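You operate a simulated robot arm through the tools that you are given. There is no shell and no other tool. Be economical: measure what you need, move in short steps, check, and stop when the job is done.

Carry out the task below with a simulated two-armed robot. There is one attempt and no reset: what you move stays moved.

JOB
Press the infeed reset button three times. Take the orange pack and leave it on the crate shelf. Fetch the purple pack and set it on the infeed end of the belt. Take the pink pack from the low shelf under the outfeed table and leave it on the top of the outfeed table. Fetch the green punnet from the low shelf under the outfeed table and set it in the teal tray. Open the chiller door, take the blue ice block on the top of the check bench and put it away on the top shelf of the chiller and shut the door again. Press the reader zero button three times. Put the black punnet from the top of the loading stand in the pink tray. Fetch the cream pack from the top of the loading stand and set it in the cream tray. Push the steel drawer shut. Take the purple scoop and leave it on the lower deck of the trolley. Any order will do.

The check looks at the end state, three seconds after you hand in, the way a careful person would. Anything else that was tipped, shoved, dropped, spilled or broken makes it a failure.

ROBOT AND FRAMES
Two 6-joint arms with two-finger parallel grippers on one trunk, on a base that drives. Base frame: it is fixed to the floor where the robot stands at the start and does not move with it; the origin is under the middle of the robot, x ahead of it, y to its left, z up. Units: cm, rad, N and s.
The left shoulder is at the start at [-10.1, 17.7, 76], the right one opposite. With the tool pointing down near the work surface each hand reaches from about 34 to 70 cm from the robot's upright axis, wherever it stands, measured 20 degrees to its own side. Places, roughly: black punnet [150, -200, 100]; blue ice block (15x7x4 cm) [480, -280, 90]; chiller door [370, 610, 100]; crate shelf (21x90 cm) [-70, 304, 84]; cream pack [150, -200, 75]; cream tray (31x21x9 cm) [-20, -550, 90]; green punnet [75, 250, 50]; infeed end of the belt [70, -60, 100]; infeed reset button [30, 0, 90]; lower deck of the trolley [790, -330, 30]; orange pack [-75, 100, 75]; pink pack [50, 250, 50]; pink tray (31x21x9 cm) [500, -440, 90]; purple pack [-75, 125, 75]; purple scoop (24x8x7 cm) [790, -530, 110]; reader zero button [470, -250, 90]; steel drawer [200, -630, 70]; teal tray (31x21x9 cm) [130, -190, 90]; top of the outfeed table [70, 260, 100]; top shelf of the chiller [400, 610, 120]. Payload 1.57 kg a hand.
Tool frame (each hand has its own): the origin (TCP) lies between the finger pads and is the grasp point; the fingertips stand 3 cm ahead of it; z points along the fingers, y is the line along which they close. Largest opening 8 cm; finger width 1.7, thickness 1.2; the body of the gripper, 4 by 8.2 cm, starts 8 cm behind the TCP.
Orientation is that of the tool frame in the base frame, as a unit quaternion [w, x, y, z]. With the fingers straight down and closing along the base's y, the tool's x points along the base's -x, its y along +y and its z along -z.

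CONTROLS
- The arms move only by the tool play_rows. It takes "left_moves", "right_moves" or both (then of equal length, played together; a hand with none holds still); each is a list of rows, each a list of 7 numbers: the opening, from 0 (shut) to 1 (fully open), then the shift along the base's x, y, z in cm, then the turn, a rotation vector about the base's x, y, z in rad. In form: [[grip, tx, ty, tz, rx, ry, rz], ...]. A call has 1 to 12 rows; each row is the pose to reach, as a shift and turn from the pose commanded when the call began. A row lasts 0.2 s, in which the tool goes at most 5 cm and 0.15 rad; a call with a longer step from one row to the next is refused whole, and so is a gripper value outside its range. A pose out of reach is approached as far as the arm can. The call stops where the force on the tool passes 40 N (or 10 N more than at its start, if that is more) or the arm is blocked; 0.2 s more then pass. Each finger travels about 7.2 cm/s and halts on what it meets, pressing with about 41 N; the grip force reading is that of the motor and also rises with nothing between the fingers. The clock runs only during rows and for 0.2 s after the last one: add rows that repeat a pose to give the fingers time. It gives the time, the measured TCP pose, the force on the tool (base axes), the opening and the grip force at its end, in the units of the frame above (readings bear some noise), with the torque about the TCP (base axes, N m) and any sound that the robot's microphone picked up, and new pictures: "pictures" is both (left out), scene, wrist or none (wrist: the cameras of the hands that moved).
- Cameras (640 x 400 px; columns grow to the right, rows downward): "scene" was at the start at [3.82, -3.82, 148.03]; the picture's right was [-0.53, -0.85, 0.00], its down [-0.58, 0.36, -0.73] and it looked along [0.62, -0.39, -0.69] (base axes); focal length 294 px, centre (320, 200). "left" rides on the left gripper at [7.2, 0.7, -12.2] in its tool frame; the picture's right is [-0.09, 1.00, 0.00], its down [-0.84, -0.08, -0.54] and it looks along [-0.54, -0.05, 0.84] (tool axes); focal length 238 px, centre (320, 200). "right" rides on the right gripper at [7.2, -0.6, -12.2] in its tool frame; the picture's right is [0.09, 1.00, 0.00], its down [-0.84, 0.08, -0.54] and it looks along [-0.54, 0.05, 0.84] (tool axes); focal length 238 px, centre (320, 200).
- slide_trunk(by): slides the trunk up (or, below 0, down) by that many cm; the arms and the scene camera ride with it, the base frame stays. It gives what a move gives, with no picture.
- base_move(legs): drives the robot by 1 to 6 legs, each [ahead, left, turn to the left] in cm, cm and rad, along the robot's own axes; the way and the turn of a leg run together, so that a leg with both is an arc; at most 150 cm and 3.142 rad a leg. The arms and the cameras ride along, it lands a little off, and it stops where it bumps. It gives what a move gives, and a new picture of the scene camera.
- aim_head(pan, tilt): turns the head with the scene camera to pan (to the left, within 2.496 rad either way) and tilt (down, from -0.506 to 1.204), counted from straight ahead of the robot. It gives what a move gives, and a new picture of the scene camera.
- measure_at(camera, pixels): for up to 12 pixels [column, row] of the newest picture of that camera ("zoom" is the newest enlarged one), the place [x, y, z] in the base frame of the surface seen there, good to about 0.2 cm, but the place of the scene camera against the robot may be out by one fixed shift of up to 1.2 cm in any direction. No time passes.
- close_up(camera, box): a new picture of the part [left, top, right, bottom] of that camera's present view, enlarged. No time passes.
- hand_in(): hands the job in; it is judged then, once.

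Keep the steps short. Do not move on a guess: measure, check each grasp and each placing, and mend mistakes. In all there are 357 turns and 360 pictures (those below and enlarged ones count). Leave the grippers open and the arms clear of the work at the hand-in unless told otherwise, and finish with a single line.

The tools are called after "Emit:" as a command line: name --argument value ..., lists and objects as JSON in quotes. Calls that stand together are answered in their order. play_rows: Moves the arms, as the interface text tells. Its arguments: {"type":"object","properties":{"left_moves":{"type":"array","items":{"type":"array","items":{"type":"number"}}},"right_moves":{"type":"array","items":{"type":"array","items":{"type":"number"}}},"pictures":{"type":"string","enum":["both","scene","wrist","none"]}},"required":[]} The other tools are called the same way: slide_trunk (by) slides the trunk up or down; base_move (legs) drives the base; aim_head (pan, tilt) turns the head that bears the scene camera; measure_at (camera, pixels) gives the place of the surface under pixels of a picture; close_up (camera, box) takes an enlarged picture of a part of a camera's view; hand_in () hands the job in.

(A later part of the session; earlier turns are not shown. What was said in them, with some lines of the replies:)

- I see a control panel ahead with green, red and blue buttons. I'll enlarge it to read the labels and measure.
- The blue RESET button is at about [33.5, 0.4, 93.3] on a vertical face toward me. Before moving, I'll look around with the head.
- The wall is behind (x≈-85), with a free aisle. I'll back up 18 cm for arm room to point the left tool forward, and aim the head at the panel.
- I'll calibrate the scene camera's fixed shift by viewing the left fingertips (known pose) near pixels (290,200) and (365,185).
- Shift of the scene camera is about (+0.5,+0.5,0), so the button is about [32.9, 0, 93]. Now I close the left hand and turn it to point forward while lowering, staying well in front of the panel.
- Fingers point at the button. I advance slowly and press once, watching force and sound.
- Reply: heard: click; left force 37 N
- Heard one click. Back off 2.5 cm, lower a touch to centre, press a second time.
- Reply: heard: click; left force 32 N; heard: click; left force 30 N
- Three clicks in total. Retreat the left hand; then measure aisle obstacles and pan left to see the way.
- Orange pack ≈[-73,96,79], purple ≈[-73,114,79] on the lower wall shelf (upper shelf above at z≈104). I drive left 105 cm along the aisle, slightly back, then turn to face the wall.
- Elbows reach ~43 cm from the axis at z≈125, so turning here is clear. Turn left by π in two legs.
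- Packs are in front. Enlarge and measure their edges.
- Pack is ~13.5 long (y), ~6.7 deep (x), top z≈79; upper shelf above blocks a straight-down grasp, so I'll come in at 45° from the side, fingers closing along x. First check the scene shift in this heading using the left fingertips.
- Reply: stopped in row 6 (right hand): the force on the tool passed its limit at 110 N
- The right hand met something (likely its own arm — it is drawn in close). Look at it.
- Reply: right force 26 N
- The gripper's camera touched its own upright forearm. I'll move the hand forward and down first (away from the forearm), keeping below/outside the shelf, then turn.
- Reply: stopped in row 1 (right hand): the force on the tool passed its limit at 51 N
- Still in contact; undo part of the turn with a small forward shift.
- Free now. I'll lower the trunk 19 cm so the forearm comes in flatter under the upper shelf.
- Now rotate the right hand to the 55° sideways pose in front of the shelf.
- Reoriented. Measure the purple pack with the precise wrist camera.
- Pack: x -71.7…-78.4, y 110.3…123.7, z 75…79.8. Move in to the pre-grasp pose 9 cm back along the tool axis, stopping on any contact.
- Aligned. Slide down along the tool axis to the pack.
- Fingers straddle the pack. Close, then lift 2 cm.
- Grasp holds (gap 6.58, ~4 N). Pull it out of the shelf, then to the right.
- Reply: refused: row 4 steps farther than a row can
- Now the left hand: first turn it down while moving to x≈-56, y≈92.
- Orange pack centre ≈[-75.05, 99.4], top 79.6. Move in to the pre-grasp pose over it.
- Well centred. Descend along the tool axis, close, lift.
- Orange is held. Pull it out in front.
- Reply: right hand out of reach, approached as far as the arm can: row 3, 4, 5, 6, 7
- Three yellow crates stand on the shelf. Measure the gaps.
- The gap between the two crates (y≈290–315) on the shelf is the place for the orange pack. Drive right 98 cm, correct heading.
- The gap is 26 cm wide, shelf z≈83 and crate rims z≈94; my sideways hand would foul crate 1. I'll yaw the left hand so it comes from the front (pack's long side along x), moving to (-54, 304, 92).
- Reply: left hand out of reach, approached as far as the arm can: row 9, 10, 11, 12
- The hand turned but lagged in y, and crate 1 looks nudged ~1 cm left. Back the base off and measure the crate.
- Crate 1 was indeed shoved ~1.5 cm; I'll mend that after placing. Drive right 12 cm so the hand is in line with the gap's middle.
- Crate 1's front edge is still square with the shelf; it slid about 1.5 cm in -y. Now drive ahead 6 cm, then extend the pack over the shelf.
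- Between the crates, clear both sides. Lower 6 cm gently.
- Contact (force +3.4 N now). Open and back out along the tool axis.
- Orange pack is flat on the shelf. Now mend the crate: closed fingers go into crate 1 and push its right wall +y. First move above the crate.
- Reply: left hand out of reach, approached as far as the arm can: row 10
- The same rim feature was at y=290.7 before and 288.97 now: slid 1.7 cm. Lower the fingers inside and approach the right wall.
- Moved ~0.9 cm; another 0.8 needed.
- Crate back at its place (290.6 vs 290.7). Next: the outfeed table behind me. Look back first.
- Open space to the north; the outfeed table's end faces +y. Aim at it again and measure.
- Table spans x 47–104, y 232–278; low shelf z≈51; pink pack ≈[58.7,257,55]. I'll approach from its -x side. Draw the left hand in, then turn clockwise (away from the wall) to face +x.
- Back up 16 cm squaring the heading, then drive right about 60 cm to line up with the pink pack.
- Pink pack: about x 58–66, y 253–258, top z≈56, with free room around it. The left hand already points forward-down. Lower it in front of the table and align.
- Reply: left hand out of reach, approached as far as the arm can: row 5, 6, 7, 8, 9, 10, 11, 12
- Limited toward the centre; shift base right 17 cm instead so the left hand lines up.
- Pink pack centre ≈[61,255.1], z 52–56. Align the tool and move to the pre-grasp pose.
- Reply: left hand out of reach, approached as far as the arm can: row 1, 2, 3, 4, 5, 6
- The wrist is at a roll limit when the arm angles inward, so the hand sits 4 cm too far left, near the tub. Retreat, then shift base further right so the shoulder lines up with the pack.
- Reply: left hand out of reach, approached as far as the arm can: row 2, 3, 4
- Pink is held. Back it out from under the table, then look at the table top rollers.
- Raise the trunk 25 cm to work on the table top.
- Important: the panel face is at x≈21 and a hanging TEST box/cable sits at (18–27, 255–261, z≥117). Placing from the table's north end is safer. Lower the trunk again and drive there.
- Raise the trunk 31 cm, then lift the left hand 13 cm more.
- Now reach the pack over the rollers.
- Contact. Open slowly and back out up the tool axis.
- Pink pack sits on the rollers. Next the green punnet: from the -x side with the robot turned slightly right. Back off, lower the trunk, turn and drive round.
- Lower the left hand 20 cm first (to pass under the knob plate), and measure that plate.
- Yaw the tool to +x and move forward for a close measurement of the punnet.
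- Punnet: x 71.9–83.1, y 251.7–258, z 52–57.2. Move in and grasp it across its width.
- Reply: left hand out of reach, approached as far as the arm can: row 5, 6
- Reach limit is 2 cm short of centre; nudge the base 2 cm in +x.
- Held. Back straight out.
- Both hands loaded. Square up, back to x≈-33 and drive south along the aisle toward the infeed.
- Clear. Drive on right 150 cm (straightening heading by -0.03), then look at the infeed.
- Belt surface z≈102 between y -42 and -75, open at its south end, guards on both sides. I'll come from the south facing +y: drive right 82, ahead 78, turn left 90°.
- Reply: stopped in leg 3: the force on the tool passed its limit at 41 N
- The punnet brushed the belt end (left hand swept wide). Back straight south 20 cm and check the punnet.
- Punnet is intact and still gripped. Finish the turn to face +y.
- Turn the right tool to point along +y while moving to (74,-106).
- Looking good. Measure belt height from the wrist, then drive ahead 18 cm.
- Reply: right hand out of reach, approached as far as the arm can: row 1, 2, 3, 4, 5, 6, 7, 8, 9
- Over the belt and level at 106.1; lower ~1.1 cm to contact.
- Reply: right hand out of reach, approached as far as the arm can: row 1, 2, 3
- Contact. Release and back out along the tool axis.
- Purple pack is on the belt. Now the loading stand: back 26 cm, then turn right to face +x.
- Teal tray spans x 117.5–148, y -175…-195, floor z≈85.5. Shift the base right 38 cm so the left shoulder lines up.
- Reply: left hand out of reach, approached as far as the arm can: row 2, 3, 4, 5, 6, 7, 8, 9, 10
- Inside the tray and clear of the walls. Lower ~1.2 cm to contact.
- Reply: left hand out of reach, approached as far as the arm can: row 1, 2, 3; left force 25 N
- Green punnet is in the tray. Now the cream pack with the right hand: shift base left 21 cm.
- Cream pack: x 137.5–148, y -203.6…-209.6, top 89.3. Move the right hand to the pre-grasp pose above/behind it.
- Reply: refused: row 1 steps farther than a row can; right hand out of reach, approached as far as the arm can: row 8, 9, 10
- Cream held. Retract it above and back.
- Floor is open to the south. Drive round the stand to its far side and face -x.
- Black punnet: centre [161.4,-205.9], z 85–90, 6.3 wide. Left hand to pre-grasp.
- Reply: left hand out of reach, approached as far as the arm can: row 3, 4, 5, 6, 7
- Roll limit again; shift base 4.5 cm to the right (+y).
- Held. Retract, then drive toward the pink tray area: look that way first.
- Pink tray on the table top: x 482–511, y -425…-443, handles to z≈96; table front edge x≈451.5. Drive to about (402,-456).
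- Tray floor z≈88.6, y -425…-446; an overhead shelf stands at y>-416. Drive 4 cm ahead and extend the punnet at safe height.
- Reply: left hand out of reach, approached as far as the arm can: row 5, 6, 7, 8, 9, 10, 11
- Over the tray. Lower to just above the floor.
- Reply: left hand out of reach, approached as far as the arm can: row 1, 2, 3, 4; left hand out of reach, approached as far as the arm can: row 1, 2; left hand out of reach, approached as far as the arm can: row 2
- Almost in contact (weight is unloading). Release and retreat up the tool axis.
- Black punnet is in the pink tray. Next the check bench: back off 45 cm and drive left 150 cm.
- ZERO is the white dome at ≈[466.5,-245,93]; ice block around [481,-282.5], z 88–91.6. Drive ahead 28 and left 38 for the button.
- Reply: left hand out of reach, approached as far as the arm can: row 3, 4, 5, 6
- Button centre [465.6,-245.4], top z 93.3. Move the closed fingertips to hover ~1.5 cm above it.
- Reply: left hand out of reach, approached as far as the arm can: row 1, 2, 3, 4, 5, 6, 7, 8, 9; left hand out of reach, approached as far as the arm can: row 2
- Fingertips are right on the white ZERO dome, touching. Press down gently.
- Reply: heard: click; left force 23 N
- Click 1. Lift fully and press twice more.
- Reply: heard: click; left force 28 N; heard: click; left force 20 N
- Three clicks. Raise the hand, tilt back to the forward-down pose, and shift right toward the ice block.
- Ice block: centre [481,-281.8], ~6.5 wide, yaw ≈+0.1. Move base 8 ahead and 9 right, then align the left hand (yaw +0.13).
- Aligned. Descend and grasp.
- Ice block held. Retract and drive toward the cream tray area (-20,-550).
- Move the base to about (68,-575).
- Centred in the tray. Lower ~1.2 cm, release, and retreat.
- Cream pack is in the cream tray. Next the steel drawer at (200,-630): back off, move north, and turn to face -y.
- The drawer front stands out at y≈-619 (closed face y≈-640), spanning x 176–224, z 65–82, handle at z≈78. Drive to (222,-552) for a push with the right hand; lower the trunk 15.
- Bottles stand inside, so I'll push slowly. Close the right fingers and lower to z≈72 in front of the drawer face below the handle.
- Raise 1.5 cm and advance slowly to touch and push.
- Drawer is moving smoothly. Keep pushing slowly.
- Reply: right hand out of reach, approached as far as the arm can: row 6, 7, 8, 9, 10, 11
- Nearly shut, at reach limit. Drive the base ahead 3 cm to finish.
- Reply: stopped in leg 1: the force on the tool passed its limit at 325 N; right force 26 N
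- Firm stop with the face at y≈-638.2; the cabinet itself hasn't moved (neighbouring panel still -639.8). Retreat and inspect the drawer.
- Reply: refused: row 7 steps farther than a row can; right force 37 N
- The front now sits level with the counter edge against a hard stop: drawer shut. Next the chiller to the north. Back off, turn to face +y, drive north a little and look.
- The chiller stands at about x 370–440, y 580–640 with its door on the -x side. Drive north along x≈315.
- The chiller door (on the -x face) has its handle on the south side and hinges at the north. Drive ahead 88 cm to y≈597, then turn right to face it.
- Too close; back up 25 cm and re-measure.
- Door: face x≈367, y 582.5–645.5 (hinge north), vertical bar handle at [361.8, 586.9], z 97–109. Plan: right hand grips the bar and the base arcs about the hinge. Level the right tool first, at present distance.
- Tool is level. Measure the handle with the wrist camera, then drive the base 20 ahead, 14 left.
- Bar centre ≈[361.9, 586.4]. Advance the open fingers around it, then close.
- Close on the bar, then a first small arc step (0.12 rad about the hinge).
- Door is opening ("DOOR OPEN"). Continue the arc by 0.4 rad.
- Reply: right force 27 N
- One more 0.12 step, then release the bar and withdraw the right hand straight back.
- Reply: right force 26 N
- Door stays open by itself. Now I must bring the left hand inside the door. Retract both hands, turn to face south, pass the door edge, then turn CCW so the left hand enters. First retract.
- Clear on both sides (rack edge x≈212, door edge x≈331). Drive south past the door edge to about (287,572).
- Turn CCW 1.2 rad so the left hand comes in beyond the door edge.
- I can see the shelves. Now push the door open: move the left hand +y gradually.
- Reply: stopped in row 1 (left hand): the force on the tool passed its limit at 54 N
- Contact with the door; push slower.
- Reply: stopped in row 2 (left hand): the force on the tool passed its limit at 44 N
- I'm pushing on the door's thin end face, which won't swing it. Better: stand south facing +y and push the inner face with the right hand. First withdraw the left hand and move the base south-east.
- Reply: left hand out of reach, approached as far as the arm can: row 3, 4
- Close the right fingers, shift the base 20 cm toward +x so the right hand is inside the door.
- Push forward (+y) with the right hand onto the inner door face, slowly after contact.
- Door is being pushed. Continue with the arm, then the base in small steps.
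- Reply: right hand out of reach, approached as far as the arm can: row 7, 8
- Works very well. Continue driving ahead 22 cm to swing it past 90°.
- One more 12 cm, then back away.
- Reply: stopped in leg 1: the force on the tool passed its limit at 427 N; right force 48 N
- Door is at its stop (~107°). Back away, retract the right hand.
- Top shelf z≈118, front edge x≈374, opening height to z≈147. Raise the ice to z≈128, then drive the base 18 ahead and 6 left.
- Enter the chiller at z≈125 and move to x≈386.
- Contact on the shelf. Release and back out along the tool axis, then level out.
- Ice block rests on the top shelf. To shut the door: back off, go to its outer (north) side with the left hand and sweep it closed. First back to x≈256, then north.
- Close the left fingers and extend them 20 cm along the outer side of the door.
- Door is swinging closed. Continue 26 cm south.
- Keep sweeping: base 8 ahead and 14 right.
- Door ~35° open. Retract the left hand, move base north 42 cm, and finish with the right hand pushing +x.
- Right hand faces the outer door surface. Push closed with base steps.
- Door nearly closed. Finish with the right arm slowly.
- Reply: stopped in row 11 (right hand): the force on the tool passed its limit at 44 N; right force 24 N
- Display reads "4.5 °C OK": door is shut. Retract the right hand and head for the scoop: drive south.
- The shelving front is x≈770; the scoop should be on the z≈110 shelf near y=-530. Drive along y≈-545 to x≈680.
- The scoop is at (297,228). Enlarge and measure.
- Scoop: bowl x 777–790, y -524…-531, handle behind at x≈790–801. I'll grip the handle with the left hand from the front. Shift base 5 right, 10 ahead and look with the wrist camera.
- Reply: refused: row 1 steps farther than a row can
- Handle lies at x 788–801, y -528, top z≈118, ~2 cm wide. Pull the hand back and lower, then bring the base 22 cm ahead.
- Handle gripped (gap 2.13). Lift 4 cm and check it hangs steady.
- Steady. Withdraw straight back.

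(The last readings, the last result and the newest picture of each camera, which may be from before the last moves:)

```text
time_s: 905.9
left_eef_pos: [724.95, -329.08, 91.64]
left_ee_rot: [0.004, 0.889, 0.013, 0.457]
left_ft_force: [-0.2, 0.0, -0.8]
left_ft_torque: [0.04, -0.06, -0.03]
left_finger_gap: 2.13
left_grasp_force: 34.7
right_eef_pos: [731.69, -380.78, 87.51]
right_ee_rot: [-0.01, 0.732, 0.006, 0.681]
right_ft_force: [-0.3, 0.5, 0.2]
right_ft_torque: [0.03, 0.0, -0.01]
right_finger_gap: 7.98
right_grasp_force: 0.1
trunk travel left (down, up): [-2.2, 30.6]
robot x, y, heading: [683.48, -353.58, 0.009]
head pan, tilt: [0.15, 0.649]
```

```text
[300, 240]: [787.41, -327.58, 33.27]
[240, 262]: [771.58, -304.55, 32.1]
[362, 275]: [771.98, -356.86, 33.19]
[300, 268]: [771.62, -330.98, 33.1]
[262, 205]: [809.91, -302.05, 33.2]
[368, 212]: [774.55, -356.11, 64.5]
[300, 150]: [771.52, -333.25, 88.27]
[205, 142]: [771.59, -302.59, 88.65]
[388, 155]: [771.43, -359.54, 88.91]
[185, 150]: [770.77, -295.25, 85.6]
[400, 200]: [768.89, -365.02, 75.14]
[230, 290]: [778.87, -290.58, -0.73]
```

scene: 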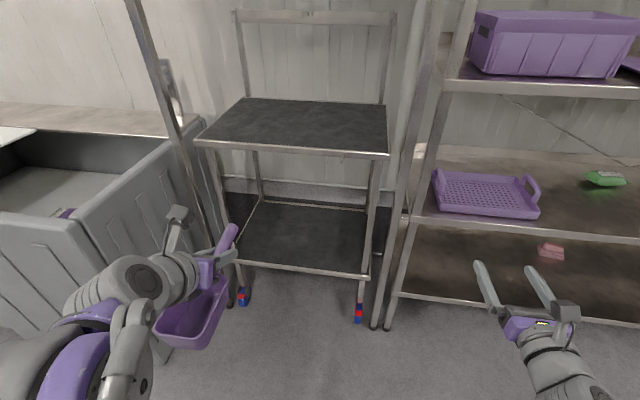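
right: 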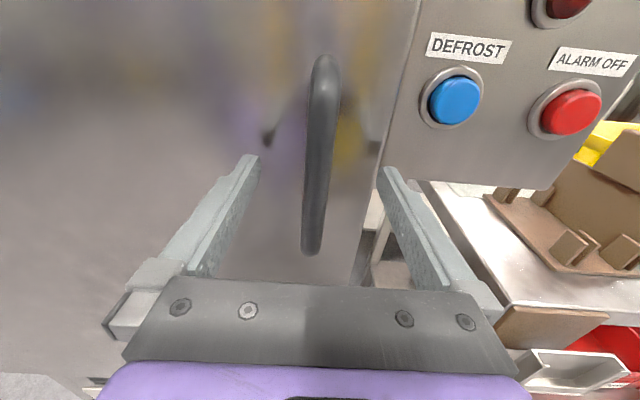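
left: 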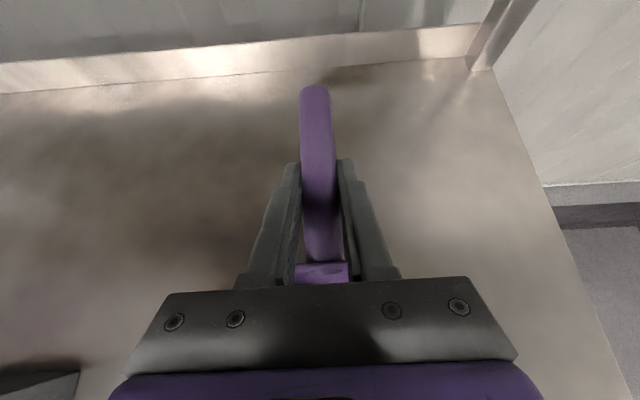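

Lower deck: x 772–812, y -304…-357, z≈34; upper deck underside ≈85. Lower the scoop to z≈50 in front, then drive ahead 22 cm.

Emit:
play_rows --left_moves '[[0, 1, 0, -4, 0, 0, 0], [0, 2, 0, -8, 0, 0, 0], [0, 3, 0, -12, 0, 0, 0], [0, 4, 0, -16, 0, 0, 0], [0, 5, 0, -20, 0, 0, 0], [0, 6, 0, -24, 0, 0, 0], [0, 7, 0, -28, 0, 0, 0], [0, 8, 0, -32, 0, 0, 0], [0, 9, 0, -36, 0, 0, 0], [0, 10, 0, -40, 0, 0, 0]]' --pictures "none"

Emit:
base_move --legs '[[22, 0, -0.009]]'

```text
time_s: 908.1
left_eef_pos: [734.99, -329.21, 51.74]
left_ee_rot: [0.005, 0.89, 0.012, 0.457]
left_ft_force: [0.3, 0.2, -1.2]
left_ft_torque: [-0.01, -0.13, 0.01]
left_finger_gap: 2.17
left_grasp_force: 34.8
right_eef_pos: [731.74, -380.76, 87.46]
right_ee_rot: [-0.009, 0.732, 0.006, 0.681]
right_ft_force: [-0.2, 0.3, 0.5]
right_ft_torque: [-0.01, -0.01, -0.01]
right_finger_gap: 8.02
right_grasp_force: 0.0
trunk travel left (down, up): [-2.2, 30.6]
robot x, y, heading: [683.43, -353.95, 0.008]
head pan, tilt: [0.15, 0.649]
```

```text
time_s: 909.8
left_eef_pos: [756.67, -329.72, 51.77]
left_ee_rot: [0.008, 0.89, 0.006, 0.457]
left_ft_force: [0.0, 0.6, -1.4]
left_ft_torque: [0.01, -0.1, 0.01]
left_finger_gap: 2.12
left_grasp_force: 34.3
right_eef_pos: [752.73, -381.36, 87.61]
right_ee_rot: [-0.005, 0.732, 0.001, 0.682]
right_ft_force: [-0.5, -0.4, 0.0]
right_ft_torque: [0.0, -0.02, -0.01]
right_finger_gap: 8.0
right_grasp_force: 0.0
trunk travel left (down, up): [-2.2, 30.6]
robot x, y, heading: [704.6, -353.74, -0.003]
head pan, tilt: [0.15, 0.649]
```

scene: 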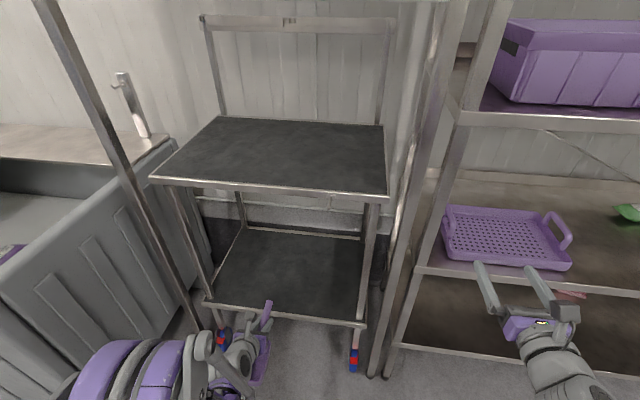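

Emit:
play_rows --left_moves '[[0, 4, 0, 0, 0, 0, 0], [0, 8, 0, -0.5, 0, 0, 0], [0, 12, 0, -1, 0, 0, 0], [0, 16, 0, -1.5, 0, 0, 0], [0, 20, 0, -2, 0, 0, 0], [0, 24, 0, -3, 0, 0, 0], [0, 28, 0, -4, 0, 0, 0], [0, 32, 0, -5, 0, 0, 0], [0, 36, 0, -6, 0, 0, 0]]' --pictures "both"

```text
time_s: 911.8
left_eef_pos: [790.86, -329.92, 46.04]
left_ee_rot: [0.007, 0.889, 0.008, 0.458]
left_ft_force: [0.5, 0.8, -0.8]
left_ft_torque: [-0.02, -0.06, 0.0]
left_finger_gap: 2.14
left_grasp_force: 34.4
left hand out of reach, approached as far as the arm can: row 9
right_eef_pos: [752.74, -381.37, 87.63]
right_ee_rot: [-0.005, 0.732, 0.001, 0.681]
right_ft_force: [0.0, -0.6, 0.7]
right_ft_torque: [-0.02, 0.0, -0.01]
right_finger_gap: 7.98
right_grasp_force: 0.0
trunk travel left (down, up): [-2.2, 30.6]
robot x, y, heading: [704.74, -353.59, -0.008]
head pan, tilt: [0.15, 0.649]
```

scene: 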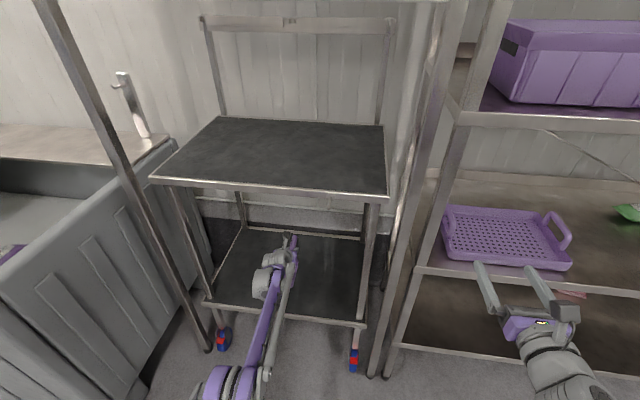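
left: 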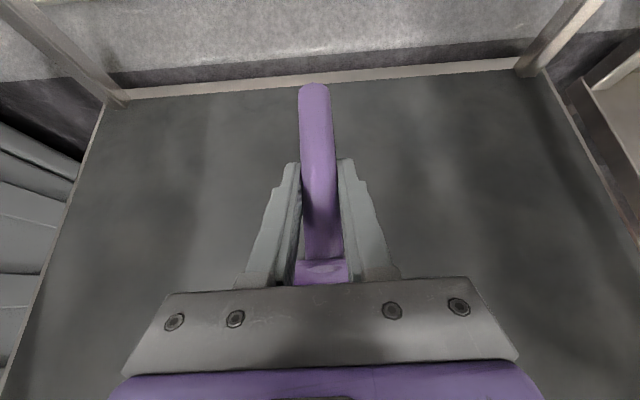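

Inside and clear. Nudge the base 4 cm ahead, then lower.

Emit:
base_move --legs '[[4, 0, 0]]'

Emit:
measure_at --camera "left" --pixels '[[450, 150], [200, 150], [450, 250]]'

Emit:
play_rows --left_moves '[[0, 0, 0, -2, 0, 0, 0], [0, 0, 0, -4, 0, 0, 0], [0, 0, 0, -5.5, 0, 0, 0], [0, 0, 0, -6.3, 0, 0, 0]]' --pictures "none"

```text
time_s: 912.6
left_eef_pos: [794.91, -329.9, 46.0]
left_ee_rot: [0.007, 0.89, 0.008, 0.457]
left_ft_force: [0.4, 0.1, -0.8]
left_ft_torque: [0.0, -0.07, -0.05]
left_finger_gap: 2.15
left_grasp_force: 34.5
right_eef_pos: [756.73, -381.34, 87.51]
right_ee_rot: [-0.006, 0.732, 0.002, 0.681]
right_ft_force: [0.1, 0.5, -1.0]
right_ft_torque: [0.05, -0.03, 0.01]
right_finger_gap: 8.0
right_grasp_force: 0.0
trunk travel left (down, up): [-2.2, 30.6]
robot x, y, heading: [708.46, -353.85, -0.007]
head pan, tilt: [0.15, 0.649]
```

scene: 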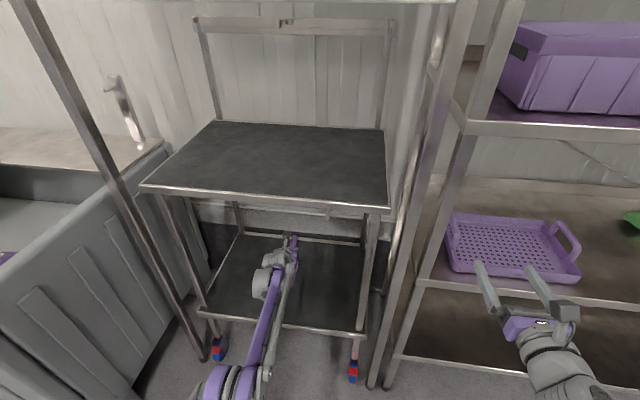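

```text
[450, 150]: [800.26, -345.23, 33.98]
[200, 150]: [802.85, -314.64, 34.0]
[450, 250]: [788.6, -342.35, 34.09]
```

```text
time_s: 913.6
left_eef_pos: [793.17, -330.03, 40.67]
left_ee_rot: [0.007, 0.889, 0.008, 0.457]
left_ft_force: [0.3, 0.5, -1.4]
left_ft_torque: [0.0, -0.07, 0.0]
left_finger_gap: 2.12
left_grasp_force: 34.5
left hand out of reach, approached as far as the arm can: row 1, 2, 3, 4
right_eef_pos: [756.9, -381.21, 87.61]
right_ee_rot: [-0.005, 0.732, 0.002, 0.681]
right_ft_force: [-0.2, 0.0, 0.2]
right_ft_torque: [0.0, 0.02, 0.01]
right_finger_gap: 8.01
right_grasp_force: 0.0
trunk travel left (down, up): [-2.2, 30.6]
robot x, y, heading: [708.83, -354.08, -0.001]
head pan, tilt: [0.15, 0.649]
```

Emit:
play_rows --left_moves '[[0, -0.8, 0, -0.6, 0, 0, 0], [0, -1.5, 0, -1.2, 0, 0, 0], [0, -1.8, 0, -1.6, 0, 0, 0], [0, -2, 0, -1.9, 0, 0, 0]]' --pictures "wrist"

```text
time_s: 914.6
left_eef_pos: [790.96, -330.03, 38.86]
left_ee_rot: [0.007, 0.889, 0.007, 0.457]
left_ft_force: [4.0, 0.6, 4.0]
left_ft_torque: [-0.06, 0.63, -0.06]
left_finger_gap: 2.13
left_grasp_force: 34.6
right_eef_pos: [756.79, -381.2, 87.63]
right_ee_rot: [-0.005, 0.732, 0.002, 0.682]
right_ft_force: [-0.8, 0.6, 0.3]
right_ft_torque: [-0.01, 0.0, -0.02]
right_finger_gap: 7.99
right_grasp_force: 0.1
trunk travel left (down, up): [-2.2, 30.6]
robot x, y, heading: [708.62, -353.64, -0.002]
head pan, tilt: [0.15, 0.649]
```

left: 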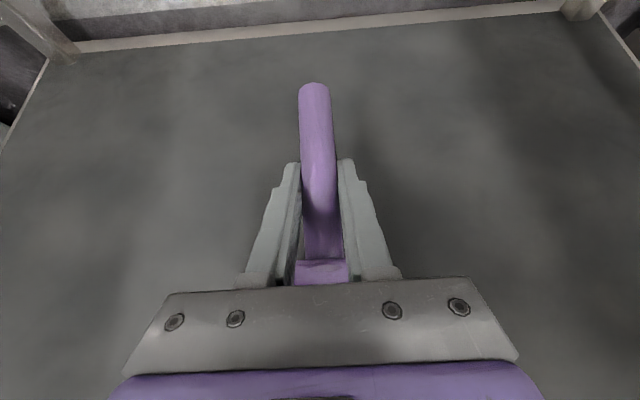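

Contact. Open and rise first, then back out.

Emit:
play_rows --left_moves '[[0.5, 0, 0, 0.1, 0, 0, 0], [1, 0, 0, 0.2, 0, 0, 0], [1, 0, 0, 0.2, 0, 0, 0], [1, -1, 0, 2.5, 0, 0, 0], [1, -3, 0, 5, 0, 0, 0], [1, -6, 0, 7.5, 0, 0, 0], [1, -10, 0, 9.5, 0, 0, 0], [1, -14, 0, 11, 0, 0, 0], [1, -18, 0, 12, 0, 0, 0], [1, -22, 0, 12, 0, 0, 0], [1, -26, 0, 12, 0, 0, 0], [1, -30, 0, 12, 0, 0, 0]]' --pictures "both"

```text
time_s: 917.2
left_eef_pos: [761.01, -330.02, 50.91]
left_ee_rot: [0.007, 0.889, 0.007, 0.457]
left_ft_force: [0.4, -0.5, 0.2]
left_ft_torque: [0.03, -0.01, -0.01]
left_finger_gap: 8.0
left_grasp_force: 0.0
right_eef_pos: [756.65, -381.32, 87.63]
right_ee_rot: [-0.006, 0.732, 0.002, 0.681]
right_ft_force: [-0.6, -0.1, 0.1]
right_ft_torque: [0.0, -0.03, 0.0]
right_finger_gap: 8.01
right_grasp_force: 0.0
trunk travel left (down, up): [-2.2, 30.6]
robot x, y, heading: [709.06, -353.92, -0.004]
head pan, tilt: [0.15, 0.649]
```

scene: 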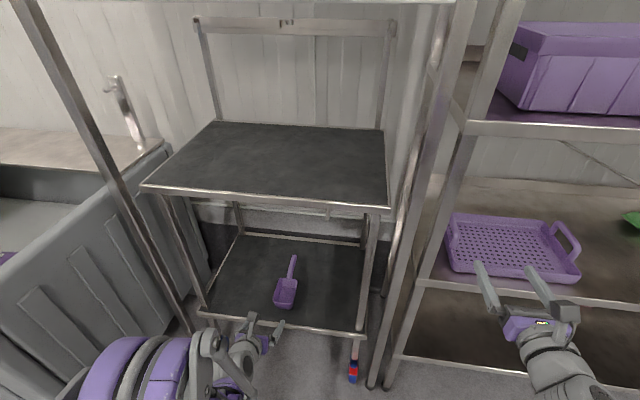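
left: 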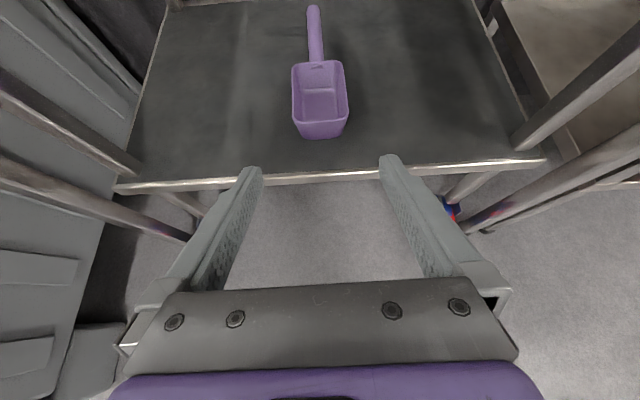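

Scoop lies flat on the lower deck. Back the robot clear with both grippers open before handing in.

Emit:
base_move --legs '[[-28, 0, 0]]'

Emit:
measure_at --camera "scene" --pixels '[[320, 200]]'

```text
time_s: 919.2
left_eef_pos: [732.78, -330.15, 51.01]
left_ee_rot: [0.008, 0.89, 0.005, 0.457]
left_ft_force: [0.5, 0.3, -0.1]
left_ft_torque: [0.0, 0.0, 0.0]
left_finger_gap: 7.97
left_grasp_force: 0.1
right_eef_pos: [728.11, -381.51, 87.64]
right_ee_rot: [-0.003, 0.732, -0.001, 0.681]
right_ft_force: [-0.6, 0.6, -0.8]
right_ft_torque: [0.0, -0.02, 0.02]
right_finger_gap: 7.99
right_grasp_force: 0.0
trunk travel left (down, up): [-2.2, 30.6]
robot x, y, heading: [680.33, -353.73, -0.014]
head pan, tilt: [0.15, 0.649]
```

scene: 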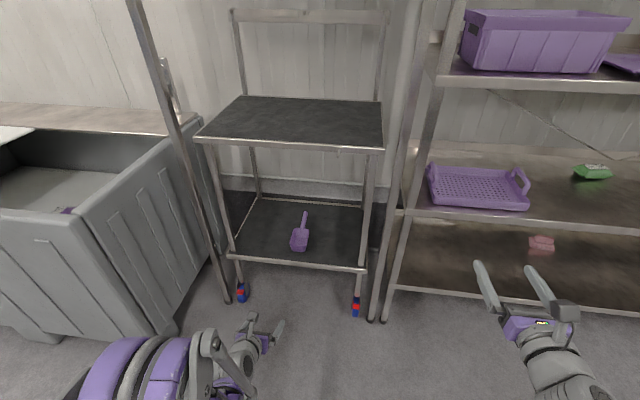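

```text
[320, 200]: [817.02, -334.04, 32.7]
```

All jobs are done, grippers are open and the arms are clear; handing in.

Emit:
hand_in

```text
The job is handed in.
```

All eleven tasks are done and the job is handed in; along the way I slid one yellow crate on the crate shelf about 1.7 cm and pushed it back, and the held green punnet bumped the belt end.
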